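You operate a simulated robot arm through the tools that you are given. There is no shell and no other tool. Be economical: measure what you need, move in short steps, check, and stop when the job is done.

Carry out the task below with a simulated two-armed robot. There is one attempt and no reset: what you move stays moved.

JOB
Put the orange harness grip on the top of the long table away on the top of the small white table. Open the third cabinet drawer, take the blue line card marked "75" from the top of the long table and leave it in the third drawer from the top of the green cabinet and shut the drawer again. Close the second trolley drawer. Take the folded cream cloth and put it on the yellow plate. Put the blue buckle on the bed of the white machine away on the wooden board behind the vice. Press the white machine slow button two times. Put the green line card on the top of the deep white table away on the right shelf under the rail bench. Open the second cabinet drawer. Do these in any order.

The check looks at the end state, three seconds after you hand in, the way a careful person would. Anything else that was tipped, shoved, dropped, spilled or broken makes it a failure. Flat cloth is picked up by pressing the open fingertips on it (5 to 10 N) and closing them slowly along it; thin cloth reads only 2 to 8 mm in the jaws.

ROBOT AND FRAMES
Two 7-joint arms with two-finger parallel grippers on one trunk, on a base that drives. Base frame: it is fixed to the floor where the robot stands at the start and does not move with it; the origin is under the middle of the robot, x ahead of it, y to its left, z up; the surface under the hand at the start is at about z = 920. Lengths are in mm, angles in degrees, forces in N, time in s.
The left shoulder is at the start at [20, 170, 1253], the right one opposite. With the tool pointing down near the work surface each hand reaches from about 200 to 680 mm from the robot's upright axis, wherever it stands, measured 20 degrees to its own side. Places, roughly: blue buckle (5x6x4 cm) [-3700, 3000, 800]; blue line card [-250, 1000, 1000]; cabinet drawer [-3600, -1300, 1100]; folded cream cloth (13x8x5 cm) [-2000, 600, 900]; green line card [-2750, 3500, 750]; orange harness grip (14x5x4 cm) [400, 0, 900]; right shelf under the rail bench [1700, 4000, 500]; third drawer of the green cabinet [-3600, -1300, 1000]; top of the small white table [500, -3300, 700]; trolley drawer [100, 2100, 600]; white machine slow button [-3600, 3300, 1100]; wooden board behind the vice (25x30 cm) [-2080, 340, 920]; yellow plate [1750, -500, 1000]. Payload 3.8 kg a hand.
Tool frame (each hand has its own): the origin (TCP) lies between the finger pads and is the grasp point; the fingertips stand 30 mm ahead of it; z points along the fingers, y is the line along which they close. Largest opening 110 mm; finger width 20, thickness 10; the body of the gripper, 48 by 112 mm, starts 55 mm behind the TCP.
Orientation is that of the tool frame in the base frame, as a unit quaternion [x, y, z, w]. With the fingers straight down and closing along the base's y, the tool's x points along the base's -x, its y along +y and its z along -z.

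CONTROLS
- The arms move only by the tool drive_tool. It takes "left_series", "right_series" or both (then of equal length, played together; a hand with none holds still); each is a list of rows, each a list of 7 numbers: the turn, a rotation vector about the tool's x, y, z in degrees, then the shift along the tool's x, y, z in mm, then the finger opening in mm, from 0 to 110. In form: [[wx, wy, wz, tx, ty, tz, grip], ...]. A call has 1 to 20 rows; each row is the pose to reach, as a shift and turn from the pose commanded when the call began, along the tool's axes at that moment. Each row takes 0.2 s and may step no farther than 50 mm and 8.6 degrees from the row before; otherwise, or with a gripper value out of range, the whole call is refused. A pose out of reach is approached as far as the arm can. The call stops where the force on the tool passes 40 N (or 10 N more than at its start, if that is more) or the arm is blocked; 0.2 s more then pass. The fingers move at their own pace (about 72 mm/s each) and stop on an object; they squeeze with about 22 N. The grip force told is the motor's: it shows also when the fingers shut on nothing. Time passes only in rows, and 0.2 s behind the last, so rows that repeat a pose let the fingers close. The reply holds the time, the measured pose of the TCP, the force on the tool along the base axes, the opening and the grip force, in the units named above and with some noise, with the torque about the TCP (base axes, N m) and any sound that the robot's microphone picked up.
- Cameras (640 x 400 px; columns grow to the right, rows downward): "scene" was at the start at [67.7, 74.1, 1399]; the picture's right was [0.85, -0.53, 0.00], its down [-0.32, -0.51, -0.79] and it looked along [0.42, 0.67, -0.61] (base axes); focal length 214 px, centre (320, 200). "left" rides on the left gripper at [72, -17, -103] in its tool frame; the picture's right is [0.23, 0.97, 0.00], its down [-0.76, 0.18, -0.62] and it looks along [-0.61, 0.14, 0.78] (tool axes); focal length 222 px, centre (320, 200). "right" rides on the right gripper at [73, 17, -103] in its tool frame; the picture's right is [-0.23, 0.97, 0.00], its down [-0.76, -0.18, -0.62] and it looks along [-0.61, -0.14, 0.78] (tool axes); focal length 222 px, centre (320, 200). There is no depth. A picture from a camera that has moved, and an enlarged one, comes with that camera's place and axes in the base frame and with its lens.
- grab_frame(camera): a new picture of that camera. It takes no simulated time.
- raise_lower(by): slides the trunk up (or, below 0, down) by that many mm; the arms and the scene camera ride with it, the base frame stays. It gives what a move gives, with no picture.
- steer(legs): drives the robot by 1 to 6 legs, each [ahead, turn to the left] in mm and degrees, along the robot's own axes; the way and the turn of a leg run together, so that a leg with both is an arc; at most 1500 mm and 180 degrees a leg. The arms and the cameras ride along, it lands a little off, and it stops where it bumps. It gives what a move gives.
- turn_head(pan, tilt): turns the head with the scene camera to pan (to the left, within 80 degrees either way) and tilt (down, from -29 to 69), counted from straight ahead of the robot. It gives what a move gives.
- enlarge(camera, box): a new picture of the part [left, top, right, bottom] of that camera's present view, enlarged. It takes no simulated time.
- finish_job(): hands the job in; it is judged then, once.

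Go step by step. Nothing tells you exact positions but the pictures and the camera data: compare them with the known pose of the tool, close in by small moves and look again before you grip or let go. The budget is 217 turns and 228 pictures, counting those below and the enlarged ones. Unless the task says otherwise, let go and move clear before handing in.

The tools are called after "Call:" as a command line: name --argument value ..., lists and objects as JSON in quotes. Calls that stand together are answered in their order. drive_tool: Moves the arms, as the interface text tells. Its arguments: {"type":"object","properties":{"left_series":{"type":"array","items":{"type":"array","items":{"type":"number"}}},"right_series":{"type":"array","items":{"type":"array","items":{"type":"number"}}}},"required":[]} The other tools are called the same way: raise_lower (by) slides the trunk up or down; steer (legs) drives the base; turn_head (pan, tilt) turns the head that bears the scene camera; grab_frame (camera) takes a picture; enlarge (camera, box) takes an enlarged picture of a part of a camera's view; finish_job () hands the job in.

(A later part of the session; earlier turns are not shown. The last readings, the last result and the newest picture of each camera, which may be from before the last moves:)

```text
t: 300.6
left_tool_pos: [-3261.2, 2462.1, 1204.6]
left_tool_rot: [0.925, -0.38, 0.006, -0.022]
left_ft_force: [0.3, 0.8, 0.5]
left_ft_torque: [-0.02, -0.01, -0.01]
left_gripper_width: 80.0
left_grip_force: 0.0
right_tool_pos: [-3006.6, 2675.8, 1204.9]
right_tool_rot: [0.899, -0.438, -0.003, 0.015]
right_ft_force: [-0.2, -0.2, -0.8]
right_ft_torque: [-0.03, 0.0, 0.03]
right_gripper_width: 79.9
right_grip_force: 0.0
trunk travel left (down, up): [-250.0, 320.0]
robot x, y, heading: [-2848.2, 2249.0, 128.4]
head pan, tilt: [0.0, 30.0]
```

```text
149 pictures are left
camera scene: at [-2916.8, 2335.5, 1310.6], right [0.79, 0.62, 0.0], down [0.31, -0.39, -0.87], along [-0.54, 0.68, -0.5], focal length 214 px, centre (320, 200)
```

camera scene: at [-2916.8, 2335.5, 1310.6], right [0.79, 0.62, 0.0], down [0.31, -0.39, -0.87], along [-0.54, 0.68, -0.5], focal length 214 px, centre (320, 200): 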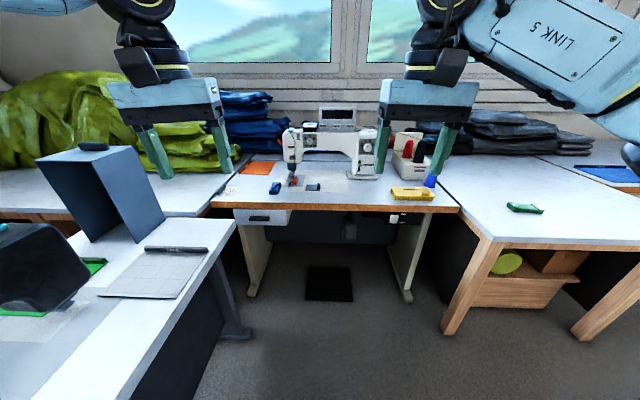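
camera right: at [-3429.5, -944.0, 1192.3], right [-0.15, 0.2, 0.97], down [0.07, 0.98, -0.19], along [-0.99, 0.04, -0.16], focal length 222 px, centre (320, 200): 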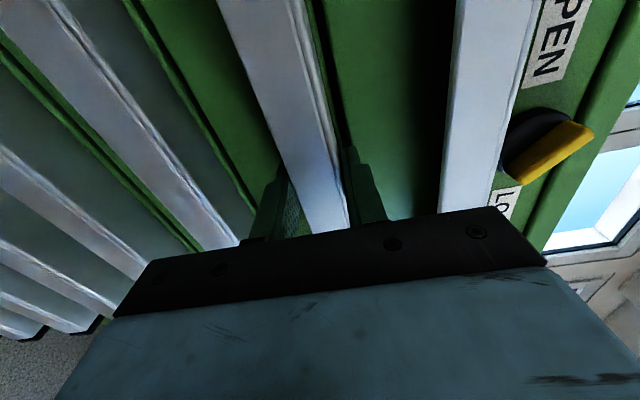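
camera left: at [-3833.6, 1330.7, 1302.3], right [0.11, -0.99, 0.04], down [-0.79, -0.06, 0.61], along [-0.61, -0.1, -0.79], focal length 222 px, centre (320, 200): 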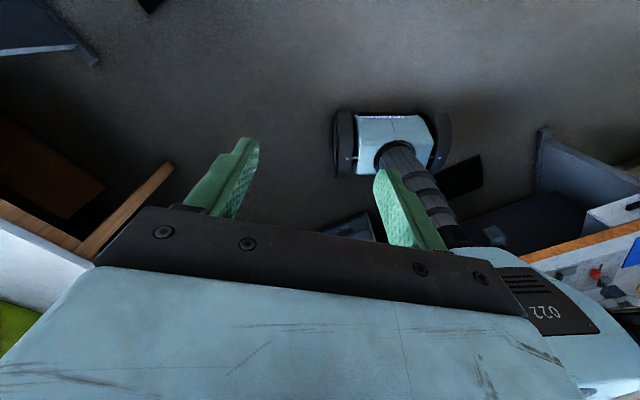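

Call:
enlarge --camera "scene" --box '[220, 90, 460, 240]'

Call:
enlarge --camera "scene" --box '[280, 100, 400, 200]'

```text
2.67 times, centred on (340, 165) of scene
camera zoom: at [-2916.8, 2335.5, 1310.6], right [0.79, 0.62, 0.0], down [0.31, -0.39, -0.87], along [-0.54, 0.68, -0.5], focal length 572 px, centre (267, 293)
```

zoom: 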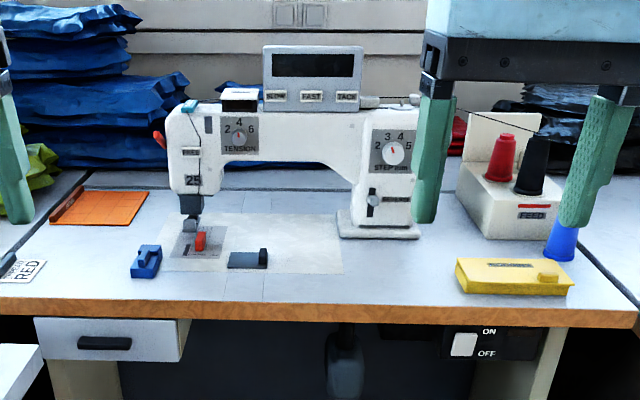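

```text
4.00 times, centred on (340, 150) of scene
camera zoom: at [-2916.8, 2335.5, 1310.6], right [0.79, 0.62, 0.0], down [0.31, -0.39, -0.87], along [-0.54, 0.68, -0.5], focal length 858 px, centre (240, 400)
```

zoom: 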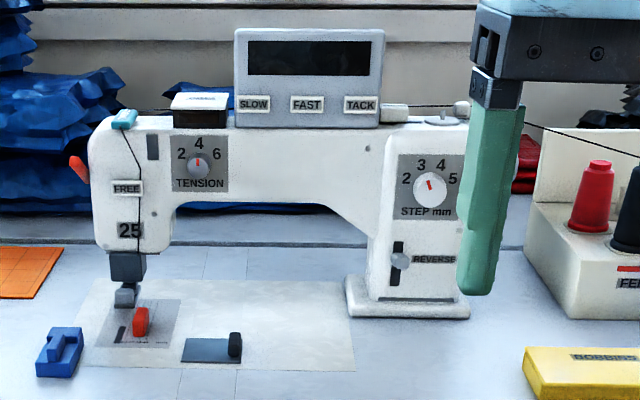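

Everything is in view: the machine with SLOW/FAST/TACK buttons, buckle on the bed's left, green card on the right-hand table. I'll drive up to the machine.

Call:
steer --legs '[[640, 0], [0, -2.4]]'

Call:
turn_head --pan 0 --tilt 40

Call:
grab_frame --camera "scene"

Call:
grab_frame --camera "left"

```text
t: 304.6
left_tool_pos: [-3650.0, 2976.9, 1204.5]
left_tool_rot: [0.919, -0.394, 0.006, -0.022]
left_ft_force: [0.8, -0.5, -0.7]
left_ft_torque: [0.0, 0.02, -0.03]
left_gripper_width: 79.9
left_grip_force: 0.0
right_tool_pos: [-3389.8, 3182.4, 1204.0]
right_tool_rot: [0.891, -0.453, -0.003, 0.015]
right_ft_force: [0.2, -0.6, 0.2]
right_ft_torque: [0.01, 0.04, -0.04]
right_gripper_width: 79.9
right_grip_force: 0.1
trunk travel left (down, up): [-250.0, 320.0]
robot x, y, heading: [-3248.0, 2745.0, 126.3]
head pan, tilt: [0.0, 30.0]
```

```text
t: 305.3
left_tool_pos: [-3650.1, 2977.0, 1204.2]
left_tool_rot: [0.919, -0.395, 0.007, -0.021]
left_ft_force: [0.2, 0.1, -0.7]
left_ft_torque: [-0.04, 0.02, -0.04]
left_gripper_width: 80.1
left_grip_force: 0.0
right_tool_pos: [-3390.1, 3182.7, 1203.9]
right_tool_rot: [0.892, -0.452, -0.004, 0.015]
right_ft_force: [1.0, -0.9, 0.4]
right_ft_torque: [0.0, 0.01, -0.01]
right_gripper_width: 80.1
right_grip_force: 0.1
trunk travel left (down, up): [-250.0, 320.0]
robot x, y, heading: [-3247.0, 2749.4, 126.0]
head pan, tilt: [0.0, 40.0]
```

```text
146 pictures are left
camera scene: at [-3308.1, 2834.4, 1295.3], right [0.81, 0.59, 0.0], down [0.38, -0.52, -0.77], along [-0.45, 0.62, -0.64], focal length 214 px, centre (320, 200)
```

scene: 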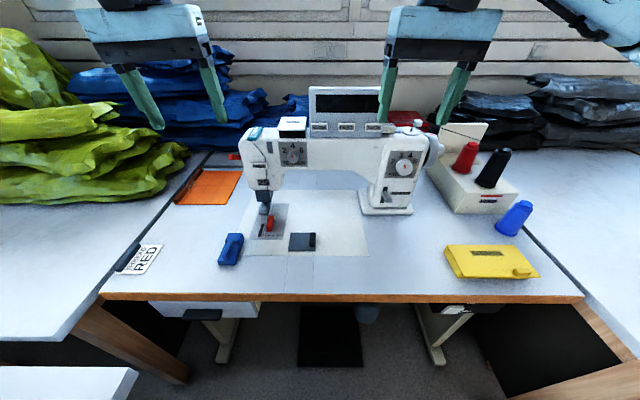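

```text
145 pictures are left
camera left: at [-3591.1, 2931.9, 1308.6], right [-0.55, -0.83, -0.04], down [-0.67, 0.41, 0.62], along [-0.5, 0.37, -0.78], focal length 222 px, centre (320, 200)
```

left: 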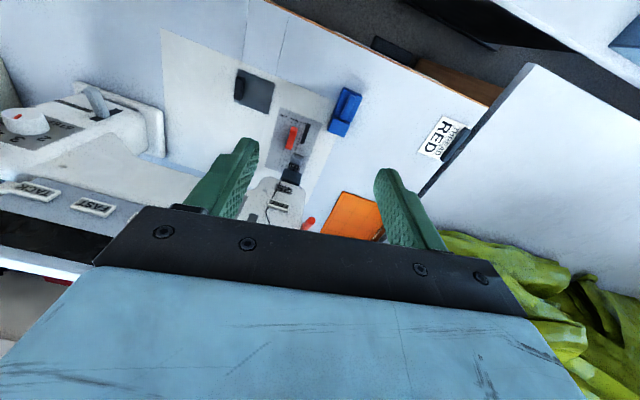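

Call:
drive_tool --left_series '[[0, 0, 0, -36, 28, 0, 90], [0, 0, 0, -72, 55, 0, 90]]'

Call:
raise_lower --by -180

Call:
drive_tool --left_series '[[0, 0, 0, 0, 0, 40, 90], [0, 0, 0, 0, 0, 80, 90], [0, 0, 0, 0, 0, 110, 90]]'

Call:
grab_frame --camera "left"

Call:
grab_frame --camera "scene"

```text
t: 305.9
left_tool_pos: [-3740.7, 2990.3, 1200.0]
left_tool_rot: [0.919, -0.395, 0.006, -0.022]
left_ft_force: [0.6, 0.4, -0.5]
left_ft_torque: [0.02, 0.01, -0.01]
left_gripper_width: 90.0
left_grip_force: 0.1
right_tool_pos: [-3389.4, 3183.3, 1203.7]
right_tool_rot: [0.892, -0.453, -0.004, 0.014]
right_ft_force: [-1.3, 0.4, 0.0]
right_ft_torque: [-0.01, -0.02, -0.03]
right_gripper_width: 80.1
right_grip_force: 0.1
trunk travel left (down, up): [-250.0, 320.0]
robot x, y, heading: [-3245.0, 2744.8, 126.1]
head pan, tilt: [0.0, 40.0]
```

```text
t: 307.9
left_tool_pos: [-3739.2, 2989.7, 1019.8]
left_tool_rot: [0.919, -0.394, 0.006, -0.022]
left_ft_force: [-0.3, 0.3, 0.1]
left_ft_torque: [0.02, -0.02, -0.02]
left_gripper_width: 90.2
left_grip_force: 0.2
right_tool_pos: [-3390.7, 3181.7, 1023.9]
right_tool_rot: [0.892, -0.452, -0.004, 0.014]
right_ft_force: [-0.1, 0.4, 0.3]
right_ft_torque: [-0.01, -0.02, 0.0]
right_gripper_width: 80.3
right_grip_force: 0.1
trunk travel left (down, up): [-70.0, 500.0]
robot x, y, heading: [-3246.3, 2748.5, 126.1]
head pan, tilt: [0.0, 40.0]
```

```text
t: 308.7
left_tool_pos: [-3738.5, 2993.6, 911.0]
left_tool_rot: [0.919, -0.394, 0.005, -0.022]
left_ft_force: [0.5, -0.5, 1.2]
left_ft_torque: [0.02, 0.0, -0.03]
left_gripper_width: 90.4
left_grip_force: 0.1
right_tool_pos: [-3389.9, 3182.3, 1024.9]
right_tool_rot: [0.892, -0.453, -0.004, 0.015]
right_ft_force: [-0.1, -0.4, -0.7]
right_ft_torque: [-0.01, 0.0, -0.03]
right_gripper_width: 80.0
right_grip_force: 0.0
trunk travel left (down, up): [-70.0, 500.0]
robot x, y, heading: [-3245.2, 2748.7, 126.2]
head pan, tilt: [0.0, 40.0]
```

```text
144 pictures are left
camera left: at [-3678.4, 2949.9, 1014.3], right [-0.55, -0.83, -0.05], down [-0.67, 0.41, 0.62], along [-0.5, 0.37, -0.78], focal length 222 px, centre (320, 200)
```

left: 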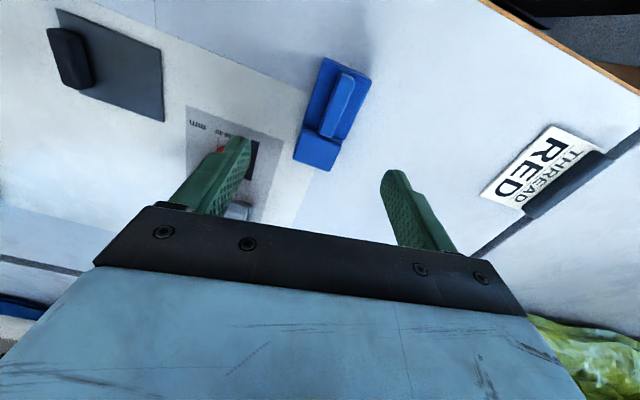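

```text
143 pictures are left
camera scene: at [-3308.2, 2834.6, 1115.2], right [0.81, 0.59, 0.0], down [0.38, -0.52, -0.77], along [-0.45, 0.62, -0.64], focal length 214 px, centre (320, 200)
```

scene: 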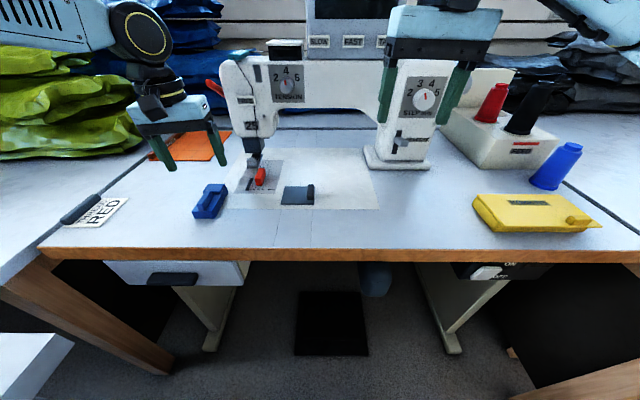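

Call:
drive_tool --left_series '[[0, 0, 0, 1, 5, 40, 90], [0, 0, 0, 1, 5, 70, 90], [0, 0, 0, 1, 5, 86, 90], [0, 0, 0, 1, 5, 94, 90], [0, 0, 0, 1, 5, 98, 90]]'

Call:
grab_frame --camera "left"

Call:
enlarge --camera "scene" --box '[120, 100, 320, 225]'

```text
t: 309.9
left_tool_pos: [-3736.8, 2992.1, 812.8]
left_tool_rot: [0.919, -0.394, 0.006, -0.023]
left_ft_force: [-0.2, 0.1, -0.5]
left_ft_torque: [-0.02, -0.01, 0.0]
left_gripper_width: 90.0
left_grip_force: 0.2
right_tool_pos: [-3389.4, 3182.1, 1024.0]
right_tool_rot: [0.892, -0.453, -0.004, 0.015]
right_ft_force: [0.2, -0.6, 0.4]
right_ft_torque: [0.03, 0.04, 0.02]
right_gripper_width: 80.2
right_grip_force: 0.0
trunk travel left (down, up): [-70.0, 500.0]
robot x, y, heading: [-3246.8, 2749.0, 126.2]
head pan, tilt: [0.0, 40.0]
```

```text
142 pictures are left
camera left: at [-3676.2, 2948.9, 916.7], right [-0.55, -0.83, -0.04], down [-0.67, 0.41, 0.62], along [-0.5, 0.37, -0.78], focal length 222 px, centre (320, 200)
```

left: 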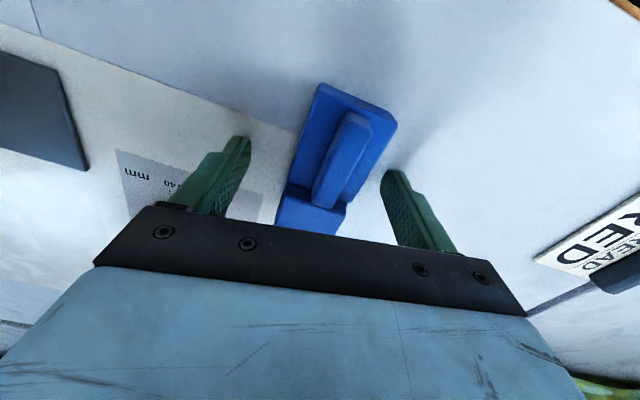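

```text
3.20 times, centred on (220, 162) of scene
camera zoom: at [-3308.0, 2834.6, 1115.2], right [0.81, 0.59, 0.0], down [0.38, -0.52, -0.77], along [-0.45, 0.62, -0.64], focal length 686 px, centre (640, 320)
```

zoom: 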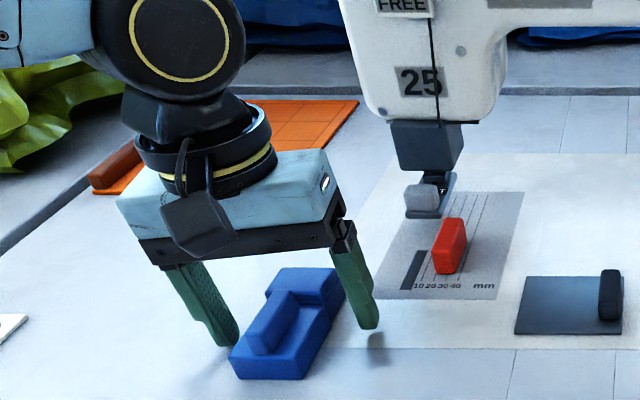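

Call:
drive_tool --left_series '[[0, 0, 0, 4, 0, 0, 60], [0, 0, 0, 4, 0, 0, 30], [0, 0, 0, 4, 0, 0, 10], [0, 0, 0, 4, 0, 0, 10], [0, 0, 0, 4, 0, 0, 10], [0, 0, 0, 4, 0, -40, 10], [0, 0, 0, 4, 0, -80, 10], [0, 0, 0, 4, 0, -125, 10]]'

Call:
grab_frame --camera "left"

```text
t: 311.7
left_tool_pos: [-3736.1, 2983.9, 938.6]
left_tool_rot: [0.918, -0.395, 0.007, -0.022]
left_ft_force: [-0.4, -0.3, -0.1]
left_ft_torque: [0.01, 0.01, -0.02]
left_gripper_width: 45.5
left_grip_force: 22.3
right_tool_pos: [-3389.8, 3183.3, 1024.6]
right_tool_rot: [0.892, -0.452, -0.004, 0.014]
right_ft_force: [-0.7, -0.1, -0.4]
right_ft_torque: [-0.05, -0.01, 0.04]
right_gripper_width: 79.9
right_grip_force: 0.0
trunk travel left (down, up): [-70.0, 500.0]
robot x, y, heading: [-3243.7, 2751.2, 126.3]
head pan, tilt: [0.0, 40.0]
```

```text
140 pictures are left
camera left: at [-3676.4, 2940.7, 1042.1], right [-0.55, -0.83, -0.04], down [-0.67, 0.41, 0.62], along [-0.5, 0.37, -0.78], focal length 222 px, centre (320, 200)
```

left: 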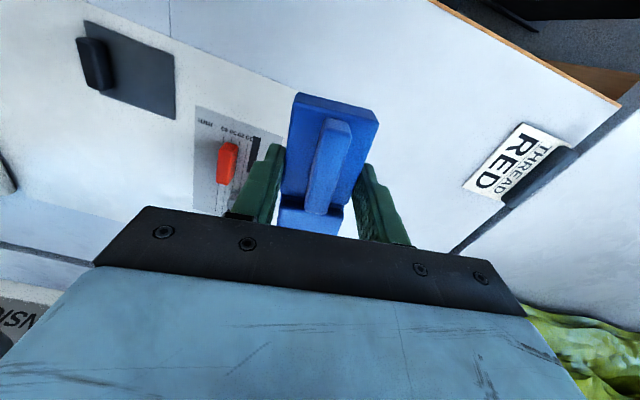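

The buckle is in the left hand. Now I look closely at the SLOW button.

Call:
turn_head --pan 0 --tilt 10

Call:
enlarge --camera "scene" --box '[280, 120, 400, 220]'

Call:
raise_lower --by 150

Call:
enlarge --camera "scene" --box '[280, 180, 400, 280]'

```text
t: 312.6
left_tool_pos: [-3736.8, 2985.1, 938.0]
left_tool_rot: [0.919, -0.395, 0.007, -0.022]
left_ft_force: [-0.4, 0.0, -2.1]
left_ft_torque: [-0.01, -0.02, -0.05]
left_gripper_width: 45.1
left_grip_force: 22.1
right_tool_pos: [-3390.6, 3182.1, 1025.5]
right_tool_rot: [0.892, -0.452, -0.004, 0.014]
right_ft_force: [0.5, -0.5, 0.0]
right_ft_torque: [0.0, -0.01, -0.02]
right_gripper_width: 80.1
right_grip_force: 0.2
trunk travel left (down, up): [-70.0, 500.0]
robot x, y, heading: [-3245.5, 2746.8, 126.3]
head pan, tilt: [0.0, 10.0]
```

```text
4.00 times, centred on (340, 170) of scene
camera zoom: at [-3312.8, 2841.0, 1162.8], right [0.81, 0.59, 0.0], down [0.1, -0.14, -0.98], along [-0.58, 0.79, -0.17], focal length 858 px, centre (240, 320)
```

zoom: 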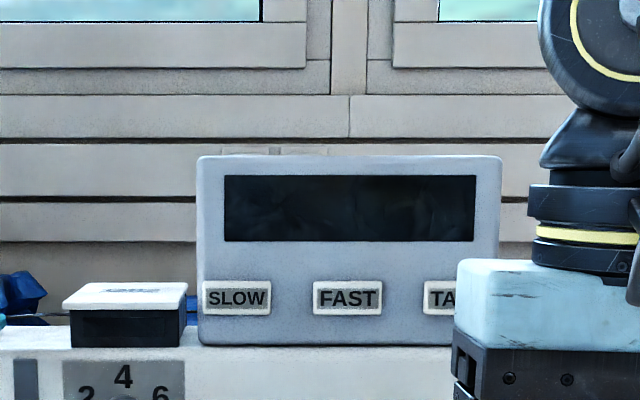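

```text
t: 314.4
left_tool_pos: [-3736.9, 2984.5, 1087.6]
left_tool_rot: [0.918, -0.395, 0.006, -0.023]
left_ft_force: [0.1, 0.6, -1.3]
left_ft_torque: [0.0, 0.02, -0.01]
left_gripper_width: 45.2
left_grip_force: 22.1
right_tool_pos: [-3390.5, 3182.2, 1174.4]
right_tool_rot: [0.892, -0.453, -0.004, 0.014]
right_ft_force: [0.3, -0.3, 0.4]
right_ft_torque: [-0.02, -0.02, -0.01]
right_gripper_width: 80.1
right_grip_force: 0.0
trunk travel left (down, up): [-220.0, 350.0]
robot x, y, heading: [-3241.7, 2748.1, 126.3]
head pan, tilt: [0.0, 10.0]
```

```text
4.00 times, centred on (340, 230) of scene
camera zoom: at [-3312.9, 2841.1, 1312.8], right [0.81, 0.59, 0.0], down [0.1, -0.14, -0.98], along [-0.58, 0.79, -0.17], focal length 858 px, centre (240, 80)
```

zoom: 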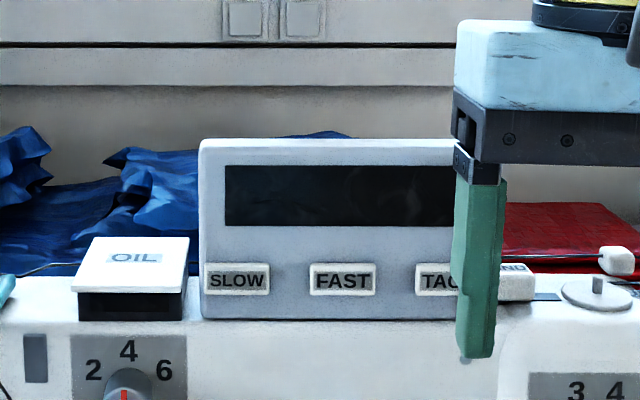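

SLOW is at about (-3635,3280,1081). I'll tilt the right hand (fingers closed, tips forward) and bring it before the button.

Call:
drive_tool --right_series '[[0, -8, 0, 0, 45, 0, 0], [0, -16, 0, 0, 90, 0, 0], [0, -24, 0, 0, 139, 0, 0], [0, -32, 0, -40, 139, 0, 0], [0, -40, 0, -85, 139, 0, 0], [0, -40, 0, -130, 139, 0, 0], [0, -40, 0, -130, 139, 40, 0], [0, -40, 0, -130, 139, 74, 0]]'

Call:
grab_frame --camera "scene"

Call:
grab_frame --camera "right"

```text
t: 316.2
left_tool_pos: [-3737.0, 2985.5, 1087.2]
left_tool_rot: [0.919, -0.394, 0.006, -0.022]
left_ft_force: [-0.2, -0.1, -0.7]
left_ft_torque: [-0.02, -0.04, -0.05]
left_gripper_width: 45.5
left_grip_force: 21.9
right_tool_pos: [-3581.8, 3203.8, 1101.7]
right_tool_rot: [0.837, -0.43, -0.309, -0.141]
right_ft_force: [-0.1, 0.1, -0.7]
right_ft_torque: [-0.02, -0.02, 0.01]
right_gripper_width: 0.0
right_grip_force: 22.1
trunk travel left (down, up): [-220.0, 350.0]
robot x, y, heading: [-3246.2, 2748.3, 126.2]
head pan, tilt: [0.0, 10.0]
```

```text
137 pictures are left
camera scene: at [-3313.2, 2841.3, 1312.8], right [0.81, 0.59, 0.0], down [0.1, -0.14, -0.98], along [-0.58, 0.79, -0.17], focal length 214 px, centre (320, 200)
```

scene: 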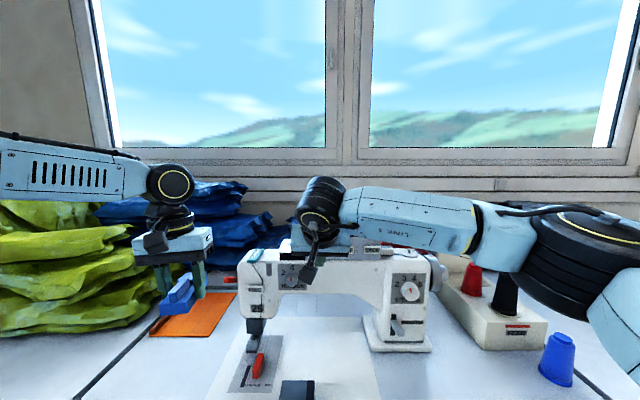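

```text
136 pictures are left
camera right: at [-3522.6, 3096.7, 1135.0], right [-0.89, -0.43, 0.17], down [0.05, 0.27, 0.96], along [-0.46, 0.86, -0.22], focal length 222 px, centre (320, 200)
```

right: 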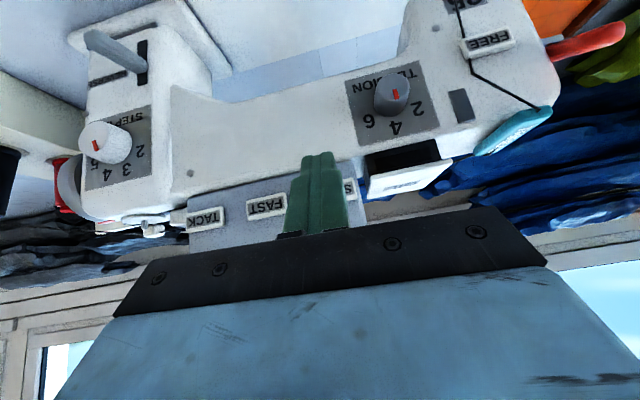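

Call:
drive_tool --right_series '[[0, 0, 0, -30.6, 0, 25.7, 0], [0, 0, 0, -42.1, 0, 35.4, 0], [0, 0, 0, -46, 0, 38.6, 0]]'

Call:
grab_frame --camera "right"

Call:
enlarge --camera "scene" --box '[260, 170, 400, 290]'

```text
t: 317.0
left_tool_pos: [-3737.6, 2984.6, 1086.8]
left_tool_rot: [0.919, -0.394, 0.007, -0.022]
left_ft_force: [0.1, 0.3, -1.0]
left_ft_torque: [0.03, -0.03, -0.02]
left_gripper_width: 45.5
left_grip_force: 22.1
right_tool_pos: [-3615.8, 3253.1, 1101.7]
right_tool_rot: [0.837, -0.43, -0.309, -0.142]
right_ft_force: [-0.5, -0.8, -0.3]
right_ft_torque: [0.03, -0.03, 0.0]
right_gripper_width: 0.0
right_grip_force: 22.5
trunk travel left (down, up): [-220.0, 350.0]
robot x, y, heading: [-3246.8, 2746.9, 126.3]
head pan, tilt: [0.0, 10.0]
```

```text
135 pictures are left
camera right: at [-3557.7, 3145.1, 1134.9], right [-0.89, -0.43, 0.17], down [0.05, 0.27, 0.96], along [-0.46, 0.86, -0.22], focal length 222 px, centre (320, 200)
```

right: 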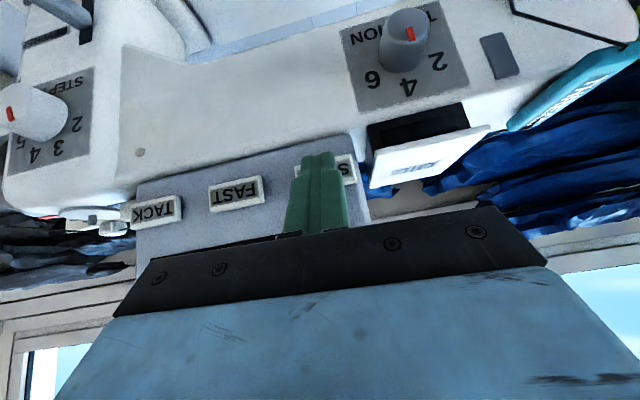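

```text
3.33 times, centred on (330, 230) of scene
camera zoom: at [-3313.0, 2841.1, 1312.9], right [0.81, 0.59, 0.0], down [0.1, -0.14, -0.98], along [-0.58, 0.79, -0.17], focal length 715 px, centre (287, 100)
```

zoom: 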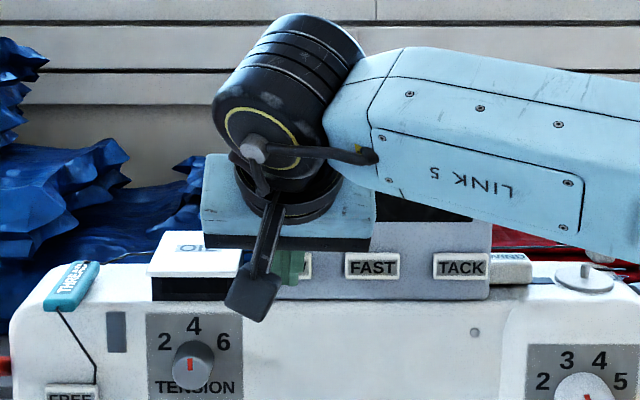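

Call:
drive_tool --right_series '[[0, 0, 0, -3.1, 0, 2.6, 0], [0, 0, 0, -5.4, 0, 4.5, 0], [0, 0, 0, -6.9, 0, 5.8, 0], [0, 0, 0, -8.4, 0, 7.1, 0], [0, 0, 0, -9.6, 0, 8, 0]]'

Call:
grab_frame --camera "right"

```text
t: 318.2
left_tool_pos: [-3735.4, 2984.4, 1088.3]
left_tool_rot: [0.919, -0.395, 0.006, -0.022]
left_ft_force: [0.2, 0.4, -0.8]
left_ft_torque: [0.03, -0.01, -0.01]
left_gripper_width: 45.2
left_grip_force: 21.8
right_tool_pos: [-3621.6, 3260.2, 1102.8]
right_tool_rot: [0.837, -0.43, -0.307, -0.141]
right_ft_force: [8.5, -8.7, -4.9]
right_ft_torque: [-0.25, -0.22, -0.06]
right_gripper_width: 0.0
right_grip_force: 21.5
trunk travel left (down, up): [-220.0, 350.0]
robot x, y, heading: [-3245.6, 2751.1, 126.3]
head pan, tilt: [0.0, 10.0]
heard: click
```

```text
133 pictures are left
camera right: at [-3562.7, 3152.8, 1136.6], right [-0.89, -0.43, 0.17], down [0.05, 0.28, 0.96], along [-0.46, 0.86, -0.22], focal length 222 px, centre (320, 200)
```

right: 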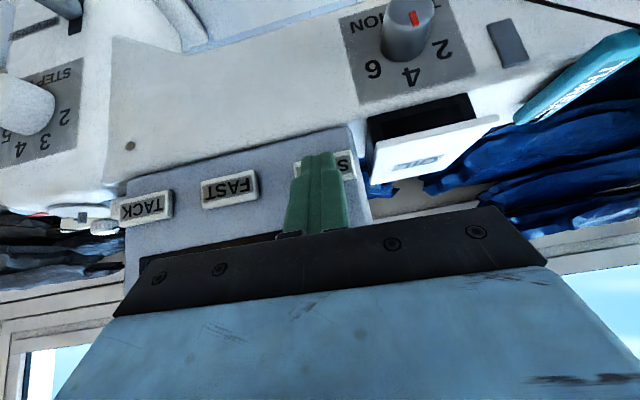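

A click: one press. I retract and check the display.

Call:
drive_tool --right_series '[[0, 0, 0, 8, 0, -6.7, 0], [0, 0, 0, 15, 0, -13, 0], [0, 0, 0, 15, 0, -13, 0]]'

Call:
enlarge --camera "scene" --box '[260, 170, 400, 290]'

Call:
grab_frame --camera "right"

```text
t: 319.0
left_tool_pos: [-3736.5, 2985.1, 1087.4]
left_tool_rot: [0.919, -0.394, 0.006, -0.022]
left_ft_force: [-0.5, -0.1, -0.8]
left_ft_torque: [0.01, 0.0, -0.02]
left_gripper_width: 45.5
left_grip_force: 22.0
right_tool_pos: [-3610.5, 3247.7, 1104.9]
right_tool_rot: [0.836, -0.43, -0.31, -0.142]
right_ft_force: [-0.9, 0.4, 0.0]
right_ft_torque: [-0.02, -0.03, -0.02]
right_gripper_width: 0.3
right_grip_force: 21.9
trunk travel left (down, up): [-220.0, 350.0]
robot x, y, heading: [-3247.7, 2749.2, 126.2]
head pan, tilt: [0.0, 10.0]
```

```text
3.33 times, centred on (330, 230) of scene
camera zoom: at [-3312.9, 2841.1, 1312.9], right [0.81, 0.59, 0.0], down [0.1, -0.14, -0.98], along [-0.58, 0.79, -0.17], focal length 715 px, centre (287, 100)
```

zoom: 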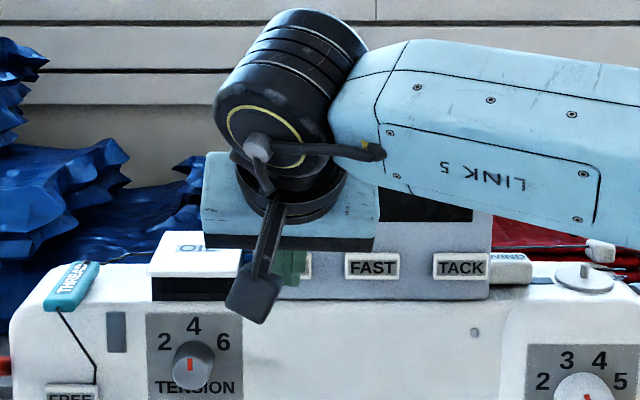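

```text
131 pictures are left
camera right: at [-3552.1, 3139.3, 1138.1], right [-0.89, -0.43, 0.17], down [0.06, 0.27, 0.96], along [-0.46, 0.86, -0.22], focal length 222 px, centre (320, 200)
```

right: 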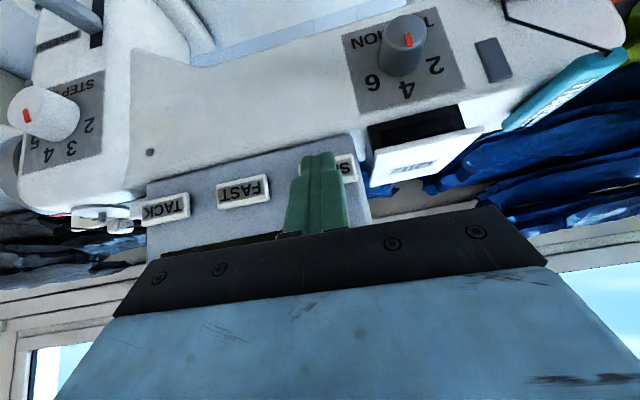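

Call:
drive_tool --right_series '[[0, 0, 0, -9, 0, 7.7, 0], [0, 0, 0, -12, 0, 10.3, 0], [0, 0, 0, -14, 0, 12, 0], [0, 0, 0, -15, 0, 13, 0], [0, 0, 0, -15, 0, 13, 0], [0, 0, 0, -5, 0, 4.3, 0], [0, 0, 0, 10, 0, -8.4, 0], [0, 0, 0, 40, 0, -33, 0], [0, 0, 0, 70, 0, -58, 0]]'

Call:
enlarge --camera "scene" --box '[260, 170, 400, 290]'

```text
t: 321.0
left_tool_pos: [-3735.9, 2985.2, 1087.3]
left_tool_rot: [0.918, -0.395, 0.006, -0.022]
left_ft_force: [0.1, -0.2, -1.4]
left_ft_torque: [0.0, -0.03, -0.02]
left_gripper_width: 45.1
left_grip_force: 21.2
right_tool_pos: [-3558.1, 3172.2, 1102.3]
right_tool_rot: [0.836, -0.43, -0.309, -0.141]
right_ft_force: [0.4, -0.3, -0.2]
right_ft_torque: [0.0, 0.0, 0.02]
right_gripper_width: 0.0
right_grip_force: 22.2
trunk travel left (down, up): [-220.0, 350.0]
robot x, y, heading: [-3246.5, 2747.9, 126.3]
head pan, tilt: [0.0, 10.0]
heard: click
```

```text
3.33 times, centred on (330, 230) of scene
camera zoom: at [-3312.4, 2840.7, 1313.0], right [0.81, 0.59, 0.0], down [0.1, -0.14, -0.98], along [-0.58, 0.79, -0.17], focal length 715 px, centre (287, 100)
```

zoom: 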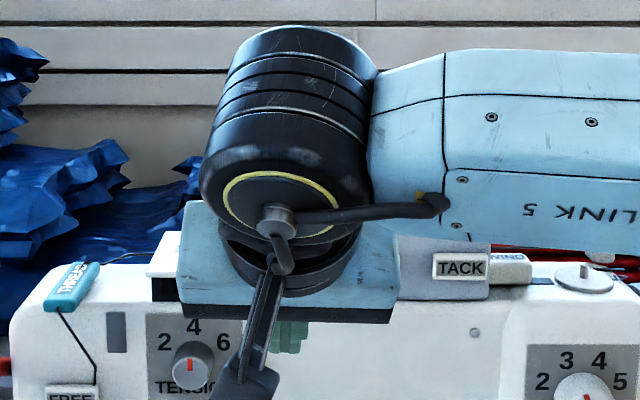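

Both presses registered. I'll lift and untilt the right hand, back off, and go to the table with the green card.

Call:
drive_tool --right_series '[[0, 0, 0, -25.7, 0, -30.6, 0], [0, 0, 0, -23, 0, -59, 40], [0, 8, 0, 7, 0, -85, 80], [0, 16, 0, 38, 0, -110, 90], [0, 24, 0, 38, -40, -110, 100], [0, 32, 0, 38, -80, -110, 100], [0, 40, 0, 38, -120, -110, 100]]'

Call:
raise_lower --by 100

Call:
steer --legs '[[-200, 0], [0, -90], [840, 0], [0, 90]]'

Call:
turn_head --pan -5 --tilt 40

Call:
grab_frame --camera "scene"

```text
t: 322.6
left_tool_pos: [-3735.2, 2985.3, 1088.1]
left_tool_rot: [0.919, -0.395, 0.007, -0.021]
left_ft_force: [0.2, -0.1, -0.9]
left_ft_torque: [0.03, -0.02, -0.02]
left_gripper_width: 45.0
left_grip_force: 21.3
right_tool_pos: [-3398.3, 3165.0, 1162.4]
right_tool_rot: [0.892, -0.451, -0.002, 0.015]
right_ft_force: [-0.3, 0.4, -0.3]
right_ft_torque: [-0.02, 0.05, 0.01]
right_gripper_width: 100.2
right_grip_force: 0.0
trunk travel left (down, up): [-220.0, 350.0]
robot x, y, heading: [-3246.7, 2748.9, 126.3]
head pan, tilt: [0.0, 10.0]
```

```text
t: 323.9
left_tool_pos: [-3736.6, 2986.5, 1187.5]
left_tool_rot: [0.919, -0.395, 0.006, -0.022]
left_ft_force: [-0.5, -0.2, -0.5]
left_ft_torque: [-0.01, 0.04, 0.01]
left_gripper_width: 45.4
left_grip_force: 21.9
right_tool_pos: [-3399.8, 3163.1, 1262.2]
right_tool_rot: [0.892, -0.452, -0.003, 0.015]
right_ft_force: [0.6, -0.4, 0.2]
right_ft_torque: [0.03, -0.01, -0.03]
right_gripper_width: 99.8
right_grip_force: 0.0
trunk travel left (down, up): [-320.0, 250.0]
robot x, y, heading: [-3249.2, 2746.0, 126.2]
head pan, tilt: [0.0, 10.0]
```

```text
t: 337.3
left_tool_pos: [-2905.3, 3340.5, 1187.8]
left_tool_rot: [0.908, -0.417, 0.007, -0.022]
left_ft_force: [0.7, -0.4, -1.5]
left_ft_torque: [0.0, 0.0, 0.0]
left_gripper_width: 44.9
left_grip_force: 22.7
right_tool_pos: [-2560.9, 3501.1, 1261.2]
right_tool_rot: [0.88, -0.474, -0.004, 0.015]
right_ft_force: [0.2, -0.1, -0.4]
right_ft_torque: [0.01, 0.02, 0.01]
right_gripper_width: 100.0
right_grip_force: 0.0
trunk travel left (down, up): [-320.0, 250.0]
robot x, y, heading: [-2423.7, 3079.9, 123.3]
head pan, tilt: [0.0, 10.0]
```

```text
t: 338.2
left_tool_pos: [-2905.6, 3339.5, 1187.3]
left_tool_rot: [0.909, -0.417, 0.007, -0.022]
left_ft_force: [0.1, 0.2, -1.6]
left_ft_torque: [0.01, 0.01, 0.03]
left_gripper_width: 45.2
left_grip_force: 22.0
right_tool_pos: [-2559.4, 3501.3, 1261.5]
right_tool_rot: [0.88, -0.475, -0.004, 0.015]
right_ft_force: [0.2, -0.7, 0.2]
right_ft_torque: [0.01, -0.02, -0.01]
right_gripper_width: 100.1
right_grip_force: 0.1
trunk travel left (down, up): [-320.0, 250.0]
robot x, y, heading: [-2425.1, 3073.7, 123.3]
head pan, tilt: [-5.0, 40.0]
```

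```text
129 pictures are left
camera scene: at [-2478.5, 3171.7, 1365.3], right [0.88, 0.48, 0.0], down [0.31, -0.57, -0.77], along [-0.36, 0.67, -0.64], focal length 214 px, centre (320, 200)
```

scene: 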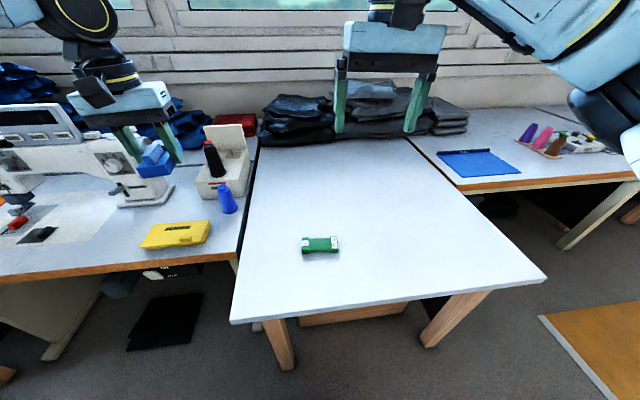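

Call:
steer --legs '[[100, 0]]'

Call:
raise_lower --by -190

Call:
drive_tool --right_series '[[0, 0, 8, -10, 20, 0, 100], [0, 0, 16, -20, 40, 0, 100], [0, 0, 24, -30, 73, 0, 100], [0, 0, 32, -41, 73, 15, 100], [0, 0, 40, -41, 73, 30, 100], [0, 0, 48, -41, 73, 45, 100], [0, 0, 56, -41, 73, 60, 100], [0, 0, 64, -41, 73, 75, 100], [0, 0, 72, -41, 73, 90, 100], [0, 0, 80, -41, 73, 105, 100], [0, 0, 88, -41, 73, 120, 100], [0, 0, 90, -41, 73, 150, 100]]'

Call:
grab_frame --camera "right"

Call:
grab_frame --camera "scene"

```text
t: 339.4
left_tool_pos: [-2960.3, 3424.6, 1188.8]
left_tool_rot: [0.908, -0.418, 0.007, -0.021]
left_ft_force: [-1.0, 0.7, -1.2]
left_ft_torque: [-0.01, 0.0, 0.03]
left_gripper_width: 45.3
left_grip_force: 21.9
right_tool_pos: [-2614.5, 3584.7, 1260.3]
right_tool_rot: [0.88, -0.474, -0.004, 0.014]
right_ft_force: [-0.2, 0.2, -1.2]
right_ft_torque: [0.01, 0.0, -0.02]
right_gripper_width: 99.9
right_grip_force: 0.3
trunk travel left (down, up): [-320.0, 250.0]
robot x, y, heading: [-2483.4, 3164.8, 123.2]
head pan, tilt: [-5.0, 40.0]
```

```text
t: 341.5
left_tool_pos: [-2959.4, 3424.0, 998.7]
left_tool_rot: [0.908, -0.419, 0.006, -0.022]
left_ft_force: [-0.8, -0.2, -1.1]
left_ft_torque: [0.0, 0.03, 0.01]
left_gripper_width: 45.4
left_grip_force: 21.9
right_tool_pos: [-2613.2, 3584.1, 1072.3]
right_tool_rot: [0.88, -0.474, -0.005, 0.014]
right_ft_force: [0.8, 0.1, 0.2]
right_ft_torque: [0.02, -0.03, -0.01]
right_gripper_width: 100.1
right_grip_force: 0.1
trunk travel left (down, up): [-130.0, 440.0]
robot x, y, heading: [-2479.7, 3163.8, 123.3]
head pan, tilt: [-5.0, 40.0]
```

```text
t: 344.1
left_tool_pos: [-2959.2, 3423.6, 996.6]
left_tool_rot: [0.908, -0.418, 0.007, -0.022]
left_ft_force: [0.2, -0.2, -0.5]
left_ft_torque: [0.0, -0.01, 0.0]
left_gripper_width: 45.2
left_grip_force: 22.1
right_tool_pos: [-2700.7, 3575.7, 925.0]
right_tool_rot: [-0.285, 0.958, -0.008, -0.014]
right_ft_force: [0.3, 0.6, -0.2]
right_ft_torque: [0.0, 0.04, -0.03]
right_gripper_width: 99.9
right_grip_force: 0.1
trunk travel left (down, up): [-130.0, 440.0]
robot x, y, heading: [-2479.6, 3162.3, 123.2]
head pan, tilt: [-5.0, 40.0]
```

```text
128 pictures are left
camera right: at [-2769.1, 3552.5, 1028.8], right [-0.34, 0.94, -0.01], down [0.75, 0.28, 0.6], along [0.57, 0.2, -0.8], focal length 222 px, centre (320, 200)
```

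right: 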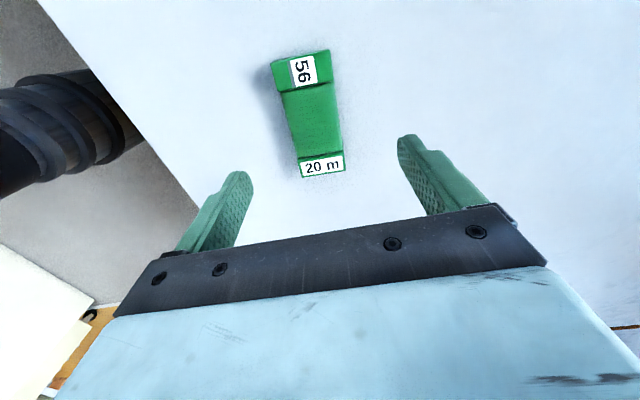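

```text
127 pictures are left
camera scene: at [-2532.9, 3255.0, 1175.2], right [0.88, 0.47, 0.0], down [0.3, -0.57, -0.77], along [-0.36, 0.67, -0.64], focal length 214 px, centre (320, 200)
```

scene: 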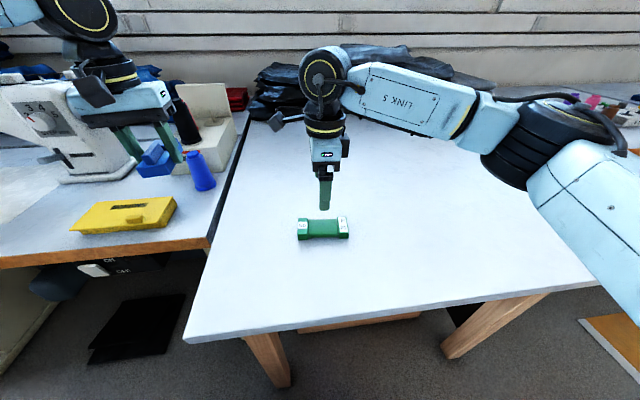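

Call:
drive_tool --right_series '[[0, 0, 0, 1, -8, 45, 100], [0, 0, 0, 1, -8, 85, 100], [0, 0, 0, 1, -8, 105, 100], [0, 0, 0, 1, -8, 113, 100], [0, 0, 0, 1, -8, 119, 100]]'

Call:
grab_frame --camera "right"

Call:
enlarge --camera "scene" --box '[260, 160, 400, 260]'

```text
t: 345.3
left_tool_pos: [-2958.9, 3423.3, 999.0]
left_tool_rot: [0.908, -0.418, 0.007, -0.023]
left_ft_force: [-0.3, -0.2, -1.4]
left_ft_torque: [0.02, 0.0, -0.01]
left_gripper_width: 45.4
left_grip_force: 21.4
right_tool_pos: [-2700.5, 3566.7, 809.9]
right_tool_rot: [-0.285, 0.958, -0.005, -0.015]
right_ft_force: [2.8, 4.3, 31.3]
right_ft_torque: [-1.04, -1.22, 0.33]
right_gripper_width: 98.6
right_grip_force: 0.0
trunk travel left (down, up): [-130.0, 440.0]
robot x, y, heading: [-2480.7, 3160.8, 123.2]
head pan, tilt: [-5.0, 40.0]
```

```text
126 pictures are left
camera right: at [-2767.7, 3542.2, 915.5], right [-0.34, 0.94, -0.01], down [0.75, 0.28, 0.6], along [0.56, 0.2, -0.8], focal length 222 px, centre (320, 200)
```

right: 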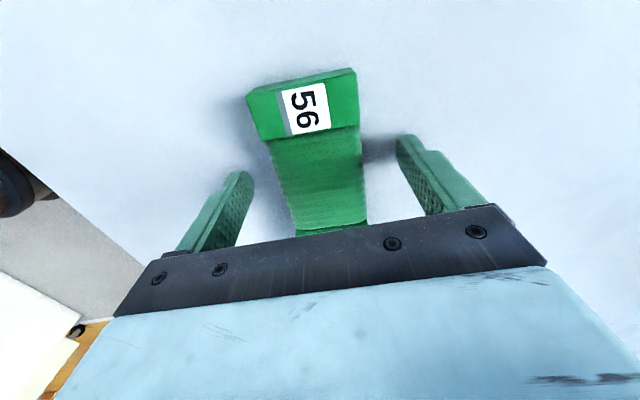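

```text
4.00 times, centred on (330, 210) of scene
camera zoom: at [-2531.9, 3253.9, 1175.8], right [0.88, 0.47, 0.0], down [0.3, -0.57, -0.77], along [-0.36, 0.68, -0.64], focal length 858 px, centre (280, 160)
```

zoom: 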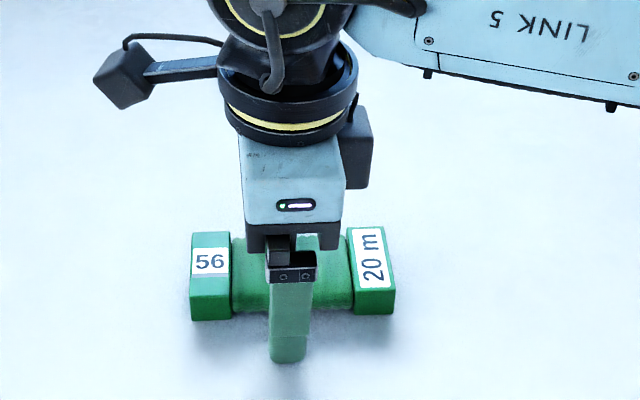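

Call:
drive_tool --right_series '[[0, 0, 0, 0, 0, -4, 100], [0, 0, 0, 0, 0, -4, 60], [0, 0, 0, 0, 0, -4, 30], [0, 0, 0, 0, 0, -4, 10], [0, 0, 0, 0, 0, -4, 10], [0, 0, 0, 0, 0, -4, 10], [0, 0, 0, 0, 0, -45, 10], [0, 0, 0, 0, 0, -90, 10], [0, 0, 0, 0, 0, -135, 10], [0, 0, 0, 0, 0, -180, 10]]'

Call:
grab_frame --camera "right"

```text
t: 347.5
left_tool_pos: [-2959.9, 3423.7, 998.8]
left_tool_rot: [0.908, -0.419, 0.007, -0.022]
left_ft_force: [0.0, -0.1, -1.1]
left_ft_torque: [-0.01, -0.02, 0.0]
left_gripper_width: 45.5
left_grip_force: 21.9
right_tool_pos: [-2693.0, 3567.5, 983.3]
right_tool_rot: [-0.286, 0.958, -0.008, -0.012]
right_ft_force: [-0.5, -0.7, -0.9]
right_ft_torque: [0.02, 0.01, -0.02]
right_gripper_width: 53.3
right_grip_force: 22.2
trunk travel left (down, up): [-130.0, 440.0]
robot x, y, heading: [-2482.1, 3162.1, 123.1]
head pan, tilt: [-5.0, 40.0]
```

```text
124 pictures are left
camera right: at [-2761.5, 3545.1, 1087.7], right [-0.34, 0.94, -0.01], down [0.75, 0.28, 0.6], along [0.57, 0.2, -0.8], focal length 222 px, centre (320, 200)
```

right: 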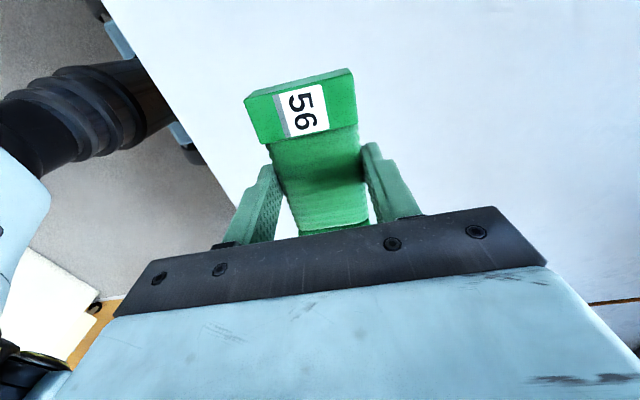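

The green card is in the right hand. Now I go to the vice bench with the buckle.

Call:
raise_lower --by 190

Call:
steer --legs '[[-280, 0], [0, 167], [1100, 0], [1050, 0], [0, -74]]'

Call:
turn_head --pan 0 --tilt 35

Call:
grab_frame --camera "scene"

```text
t: 349.5
left_tool_pos: [-2959.9, 3424.5, 1187.6]
left_tool_rot: [0.908, -0.418, 0.007, -0.022]
left_ft_force: [-0.8, 0.0, -1.4]
left_ft_torque: [0.0, 0.03, -0.01]
left_gripper_width: 45.2
left_grip_force: 22.0
right_tool_pos: [-2694.2, 3568.9, 1172.7]
right_tool_rot: [-0.286, 0.958, -0.008, -0.013]
right_ft_force: [-0.5, 0.2, -0.8]
right_ft_torque: [-0.01, 0.04, -0.02]
right_gripper_width: 53.2
right_grip_force: 22.2
trunk travel left (down, up): [-320.0, 250.0]
robot x, y, heading: [-2476.4, 3161.7, 123.3]
head pan, tilt: [-5.0, 40.0]
```

```text
t: 371.9
left_tool_pos: [-1687.5, 437.4, 1187.8]
left_tool_rot: [0.918, 0.396, -0.011, -0.02]
left_ft_force: [-0.2, 0.5, -0.5]
left_ft_torque: [-0.01, 0.0, -0.03]
left_gripper_width: 45.4
left_grip_force: 22.4
right_tool_pos: [-1861.7, 685.1, 1171.6]
right_tool_rot: [0.904, -0.427, 0.015, 0.004]
right_ft_force: [-0.3, -1.1, -0.3]
right_ft_torque: [-0.04, -0.04, 0.0]
right_gripper_width: 53.3
right_grip_force: 21.6
trunk travel left (down, up): [-320.0, 250.0]
robot x, y, heading: [-1477.0, 941.3, -140.6]
head pan, tilt: [-5.0, 40.0]
```

```text
t: 372.6
left_tool_pos: [-1688.6, 437.4, 1188.4]
left_tool_rot: [0.918, 0.396, -0.012, -0.02]
left_ft_force: [0.3, 0.4, -1.0]
left_ft_torque: [-0.01, 0.02, 0.02]
left_gripper_width: 45.3
left_grip_force: 21.8
right_tool_pos: [-1860.7, 684.5, 1172.4]
right_tool_rot: [0.904, -0.427, 0.015, 0.004]
right_ft_force: [0.5, 0.0, -1.2]
right_ft_torque: [0.05, -0.03, 0.0]
right_gripper_width: 53.4
right_grip_force: 21.7
trunk travel left (down, up): [-320.0, 250.0]
robot x, y, heading: [-1481.6, 936.5, -140.2]
head pan, tilt: [0.0, 35.0]
```

```text
123 pictures are left
camera scene: at [-1562.6, 871.3, 1372.7], right [-0.64, 0.77, 0.0], down [0.44, 0.36, -0.82], along [-0.63, -0.52, -0.57], focal length 214 px, centre (320, 200)
```

scene: 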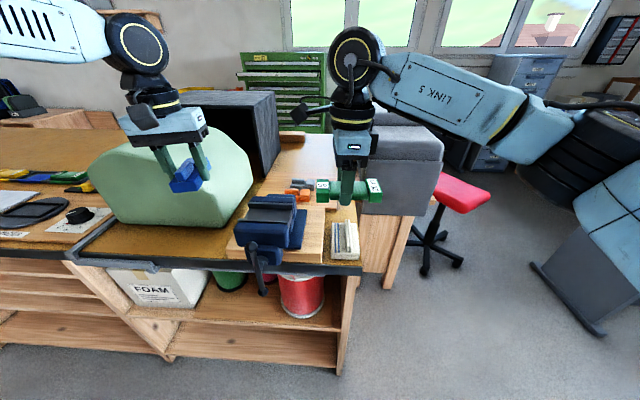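

Call:
enlarge --camera "scene" --box '[220, 120, 400, 280]'

```text
2.50 times, centred on (310, 200) of scene
camera zoom: at [-1562.6, 871.3, 1372.7], right [-0.64, 0.77, 0.0], down [0.44, 0.36, -0.82], along [-0.63, -0.52, -0.57], focal length 536 px, centre (345, 200)
```

zoom: 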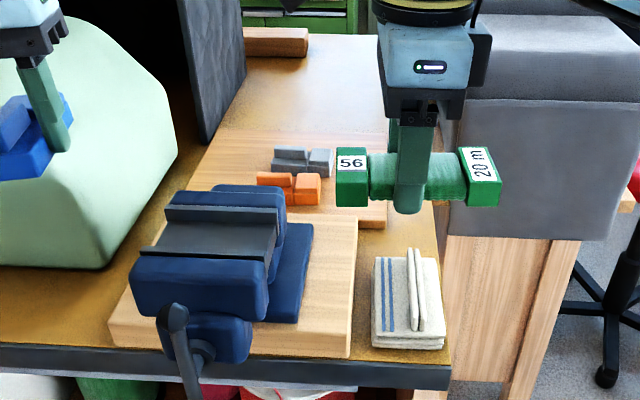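

Call:
drive_tool --right_series '[[0, 0, 0, -45, 0, 0, 10], [0, 0, 0, -90, 0, 0, 10], [0, 0, 0, -135, 0, 0, 10], [0, 0, 0, -180, 0, 0, 10], [0, 0, 0, -220, 0, 0, 10]]'

Call:
enlarge --camera "scene" --box '[220, 120, 400, 280]'

Call:
grab_frame --camera "left"

```text
t: 373.8
left_tool_pos: [-1688.6, 437.7, 1188.2]
left_tool_rot: [0.918, 0.397, -0.011, -0.019]
left_ft_force: [-0.9, 0.1, -0.5]
left_ft_torque: [-0.08, -0.01, 0.0]
left_gripper_width: 45.3
left_grip_force: 21.6
right_tool_pos: [-2000.1, 855.1, 1163.7]
right_tool_rot: [0.905, -0.426, 0.014, 0.004]
right_ft_force: [0.3, 0.8, 0.1]
right_ft_torque: [-0.04, 0.01, 0.0]
right_gripper_width: 53.1
right_grip_force: 22.4
trunk travel left (down, up): [-320.0, 250.0]
robot x, y, heading: [-1476.6, 938.0, -140.6]
head pan, tilt: [0.0, 35.0]
```

```text
2.50 times, centred on (310, 200) of scene
camera zoom: at [-1563.0, 872.3, 1372.8], right [-0.64, 0.77, 0.0], down [0.44, 0.36, -0.82], along [-0.63, -0.52, -0.57], focal length 536 px, centre (345, 200)
```

zoom: 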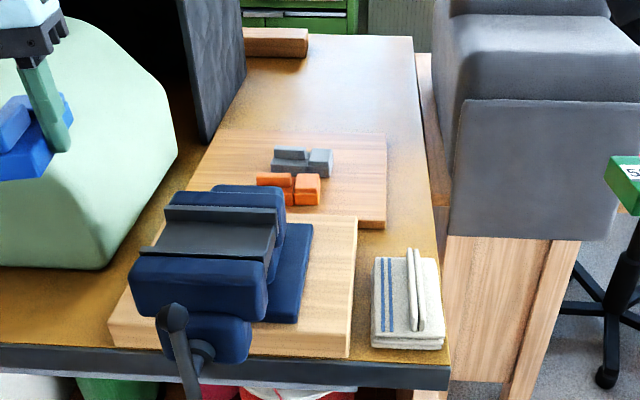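

```text
120 pictures are left
camera left: at [-1646.2, 499.5, 1291.8], right [0.86, -0.5, -0.04], down [-0.37, -0.69, 0.62], along [-0.34, -0.52, -0.78], focal length 222 px, centre (320, 200)
```

left: 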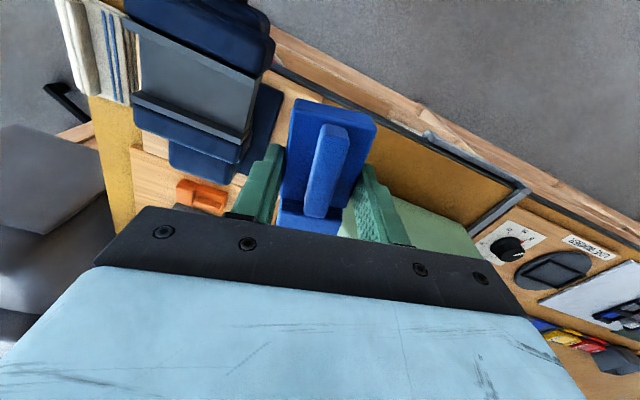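

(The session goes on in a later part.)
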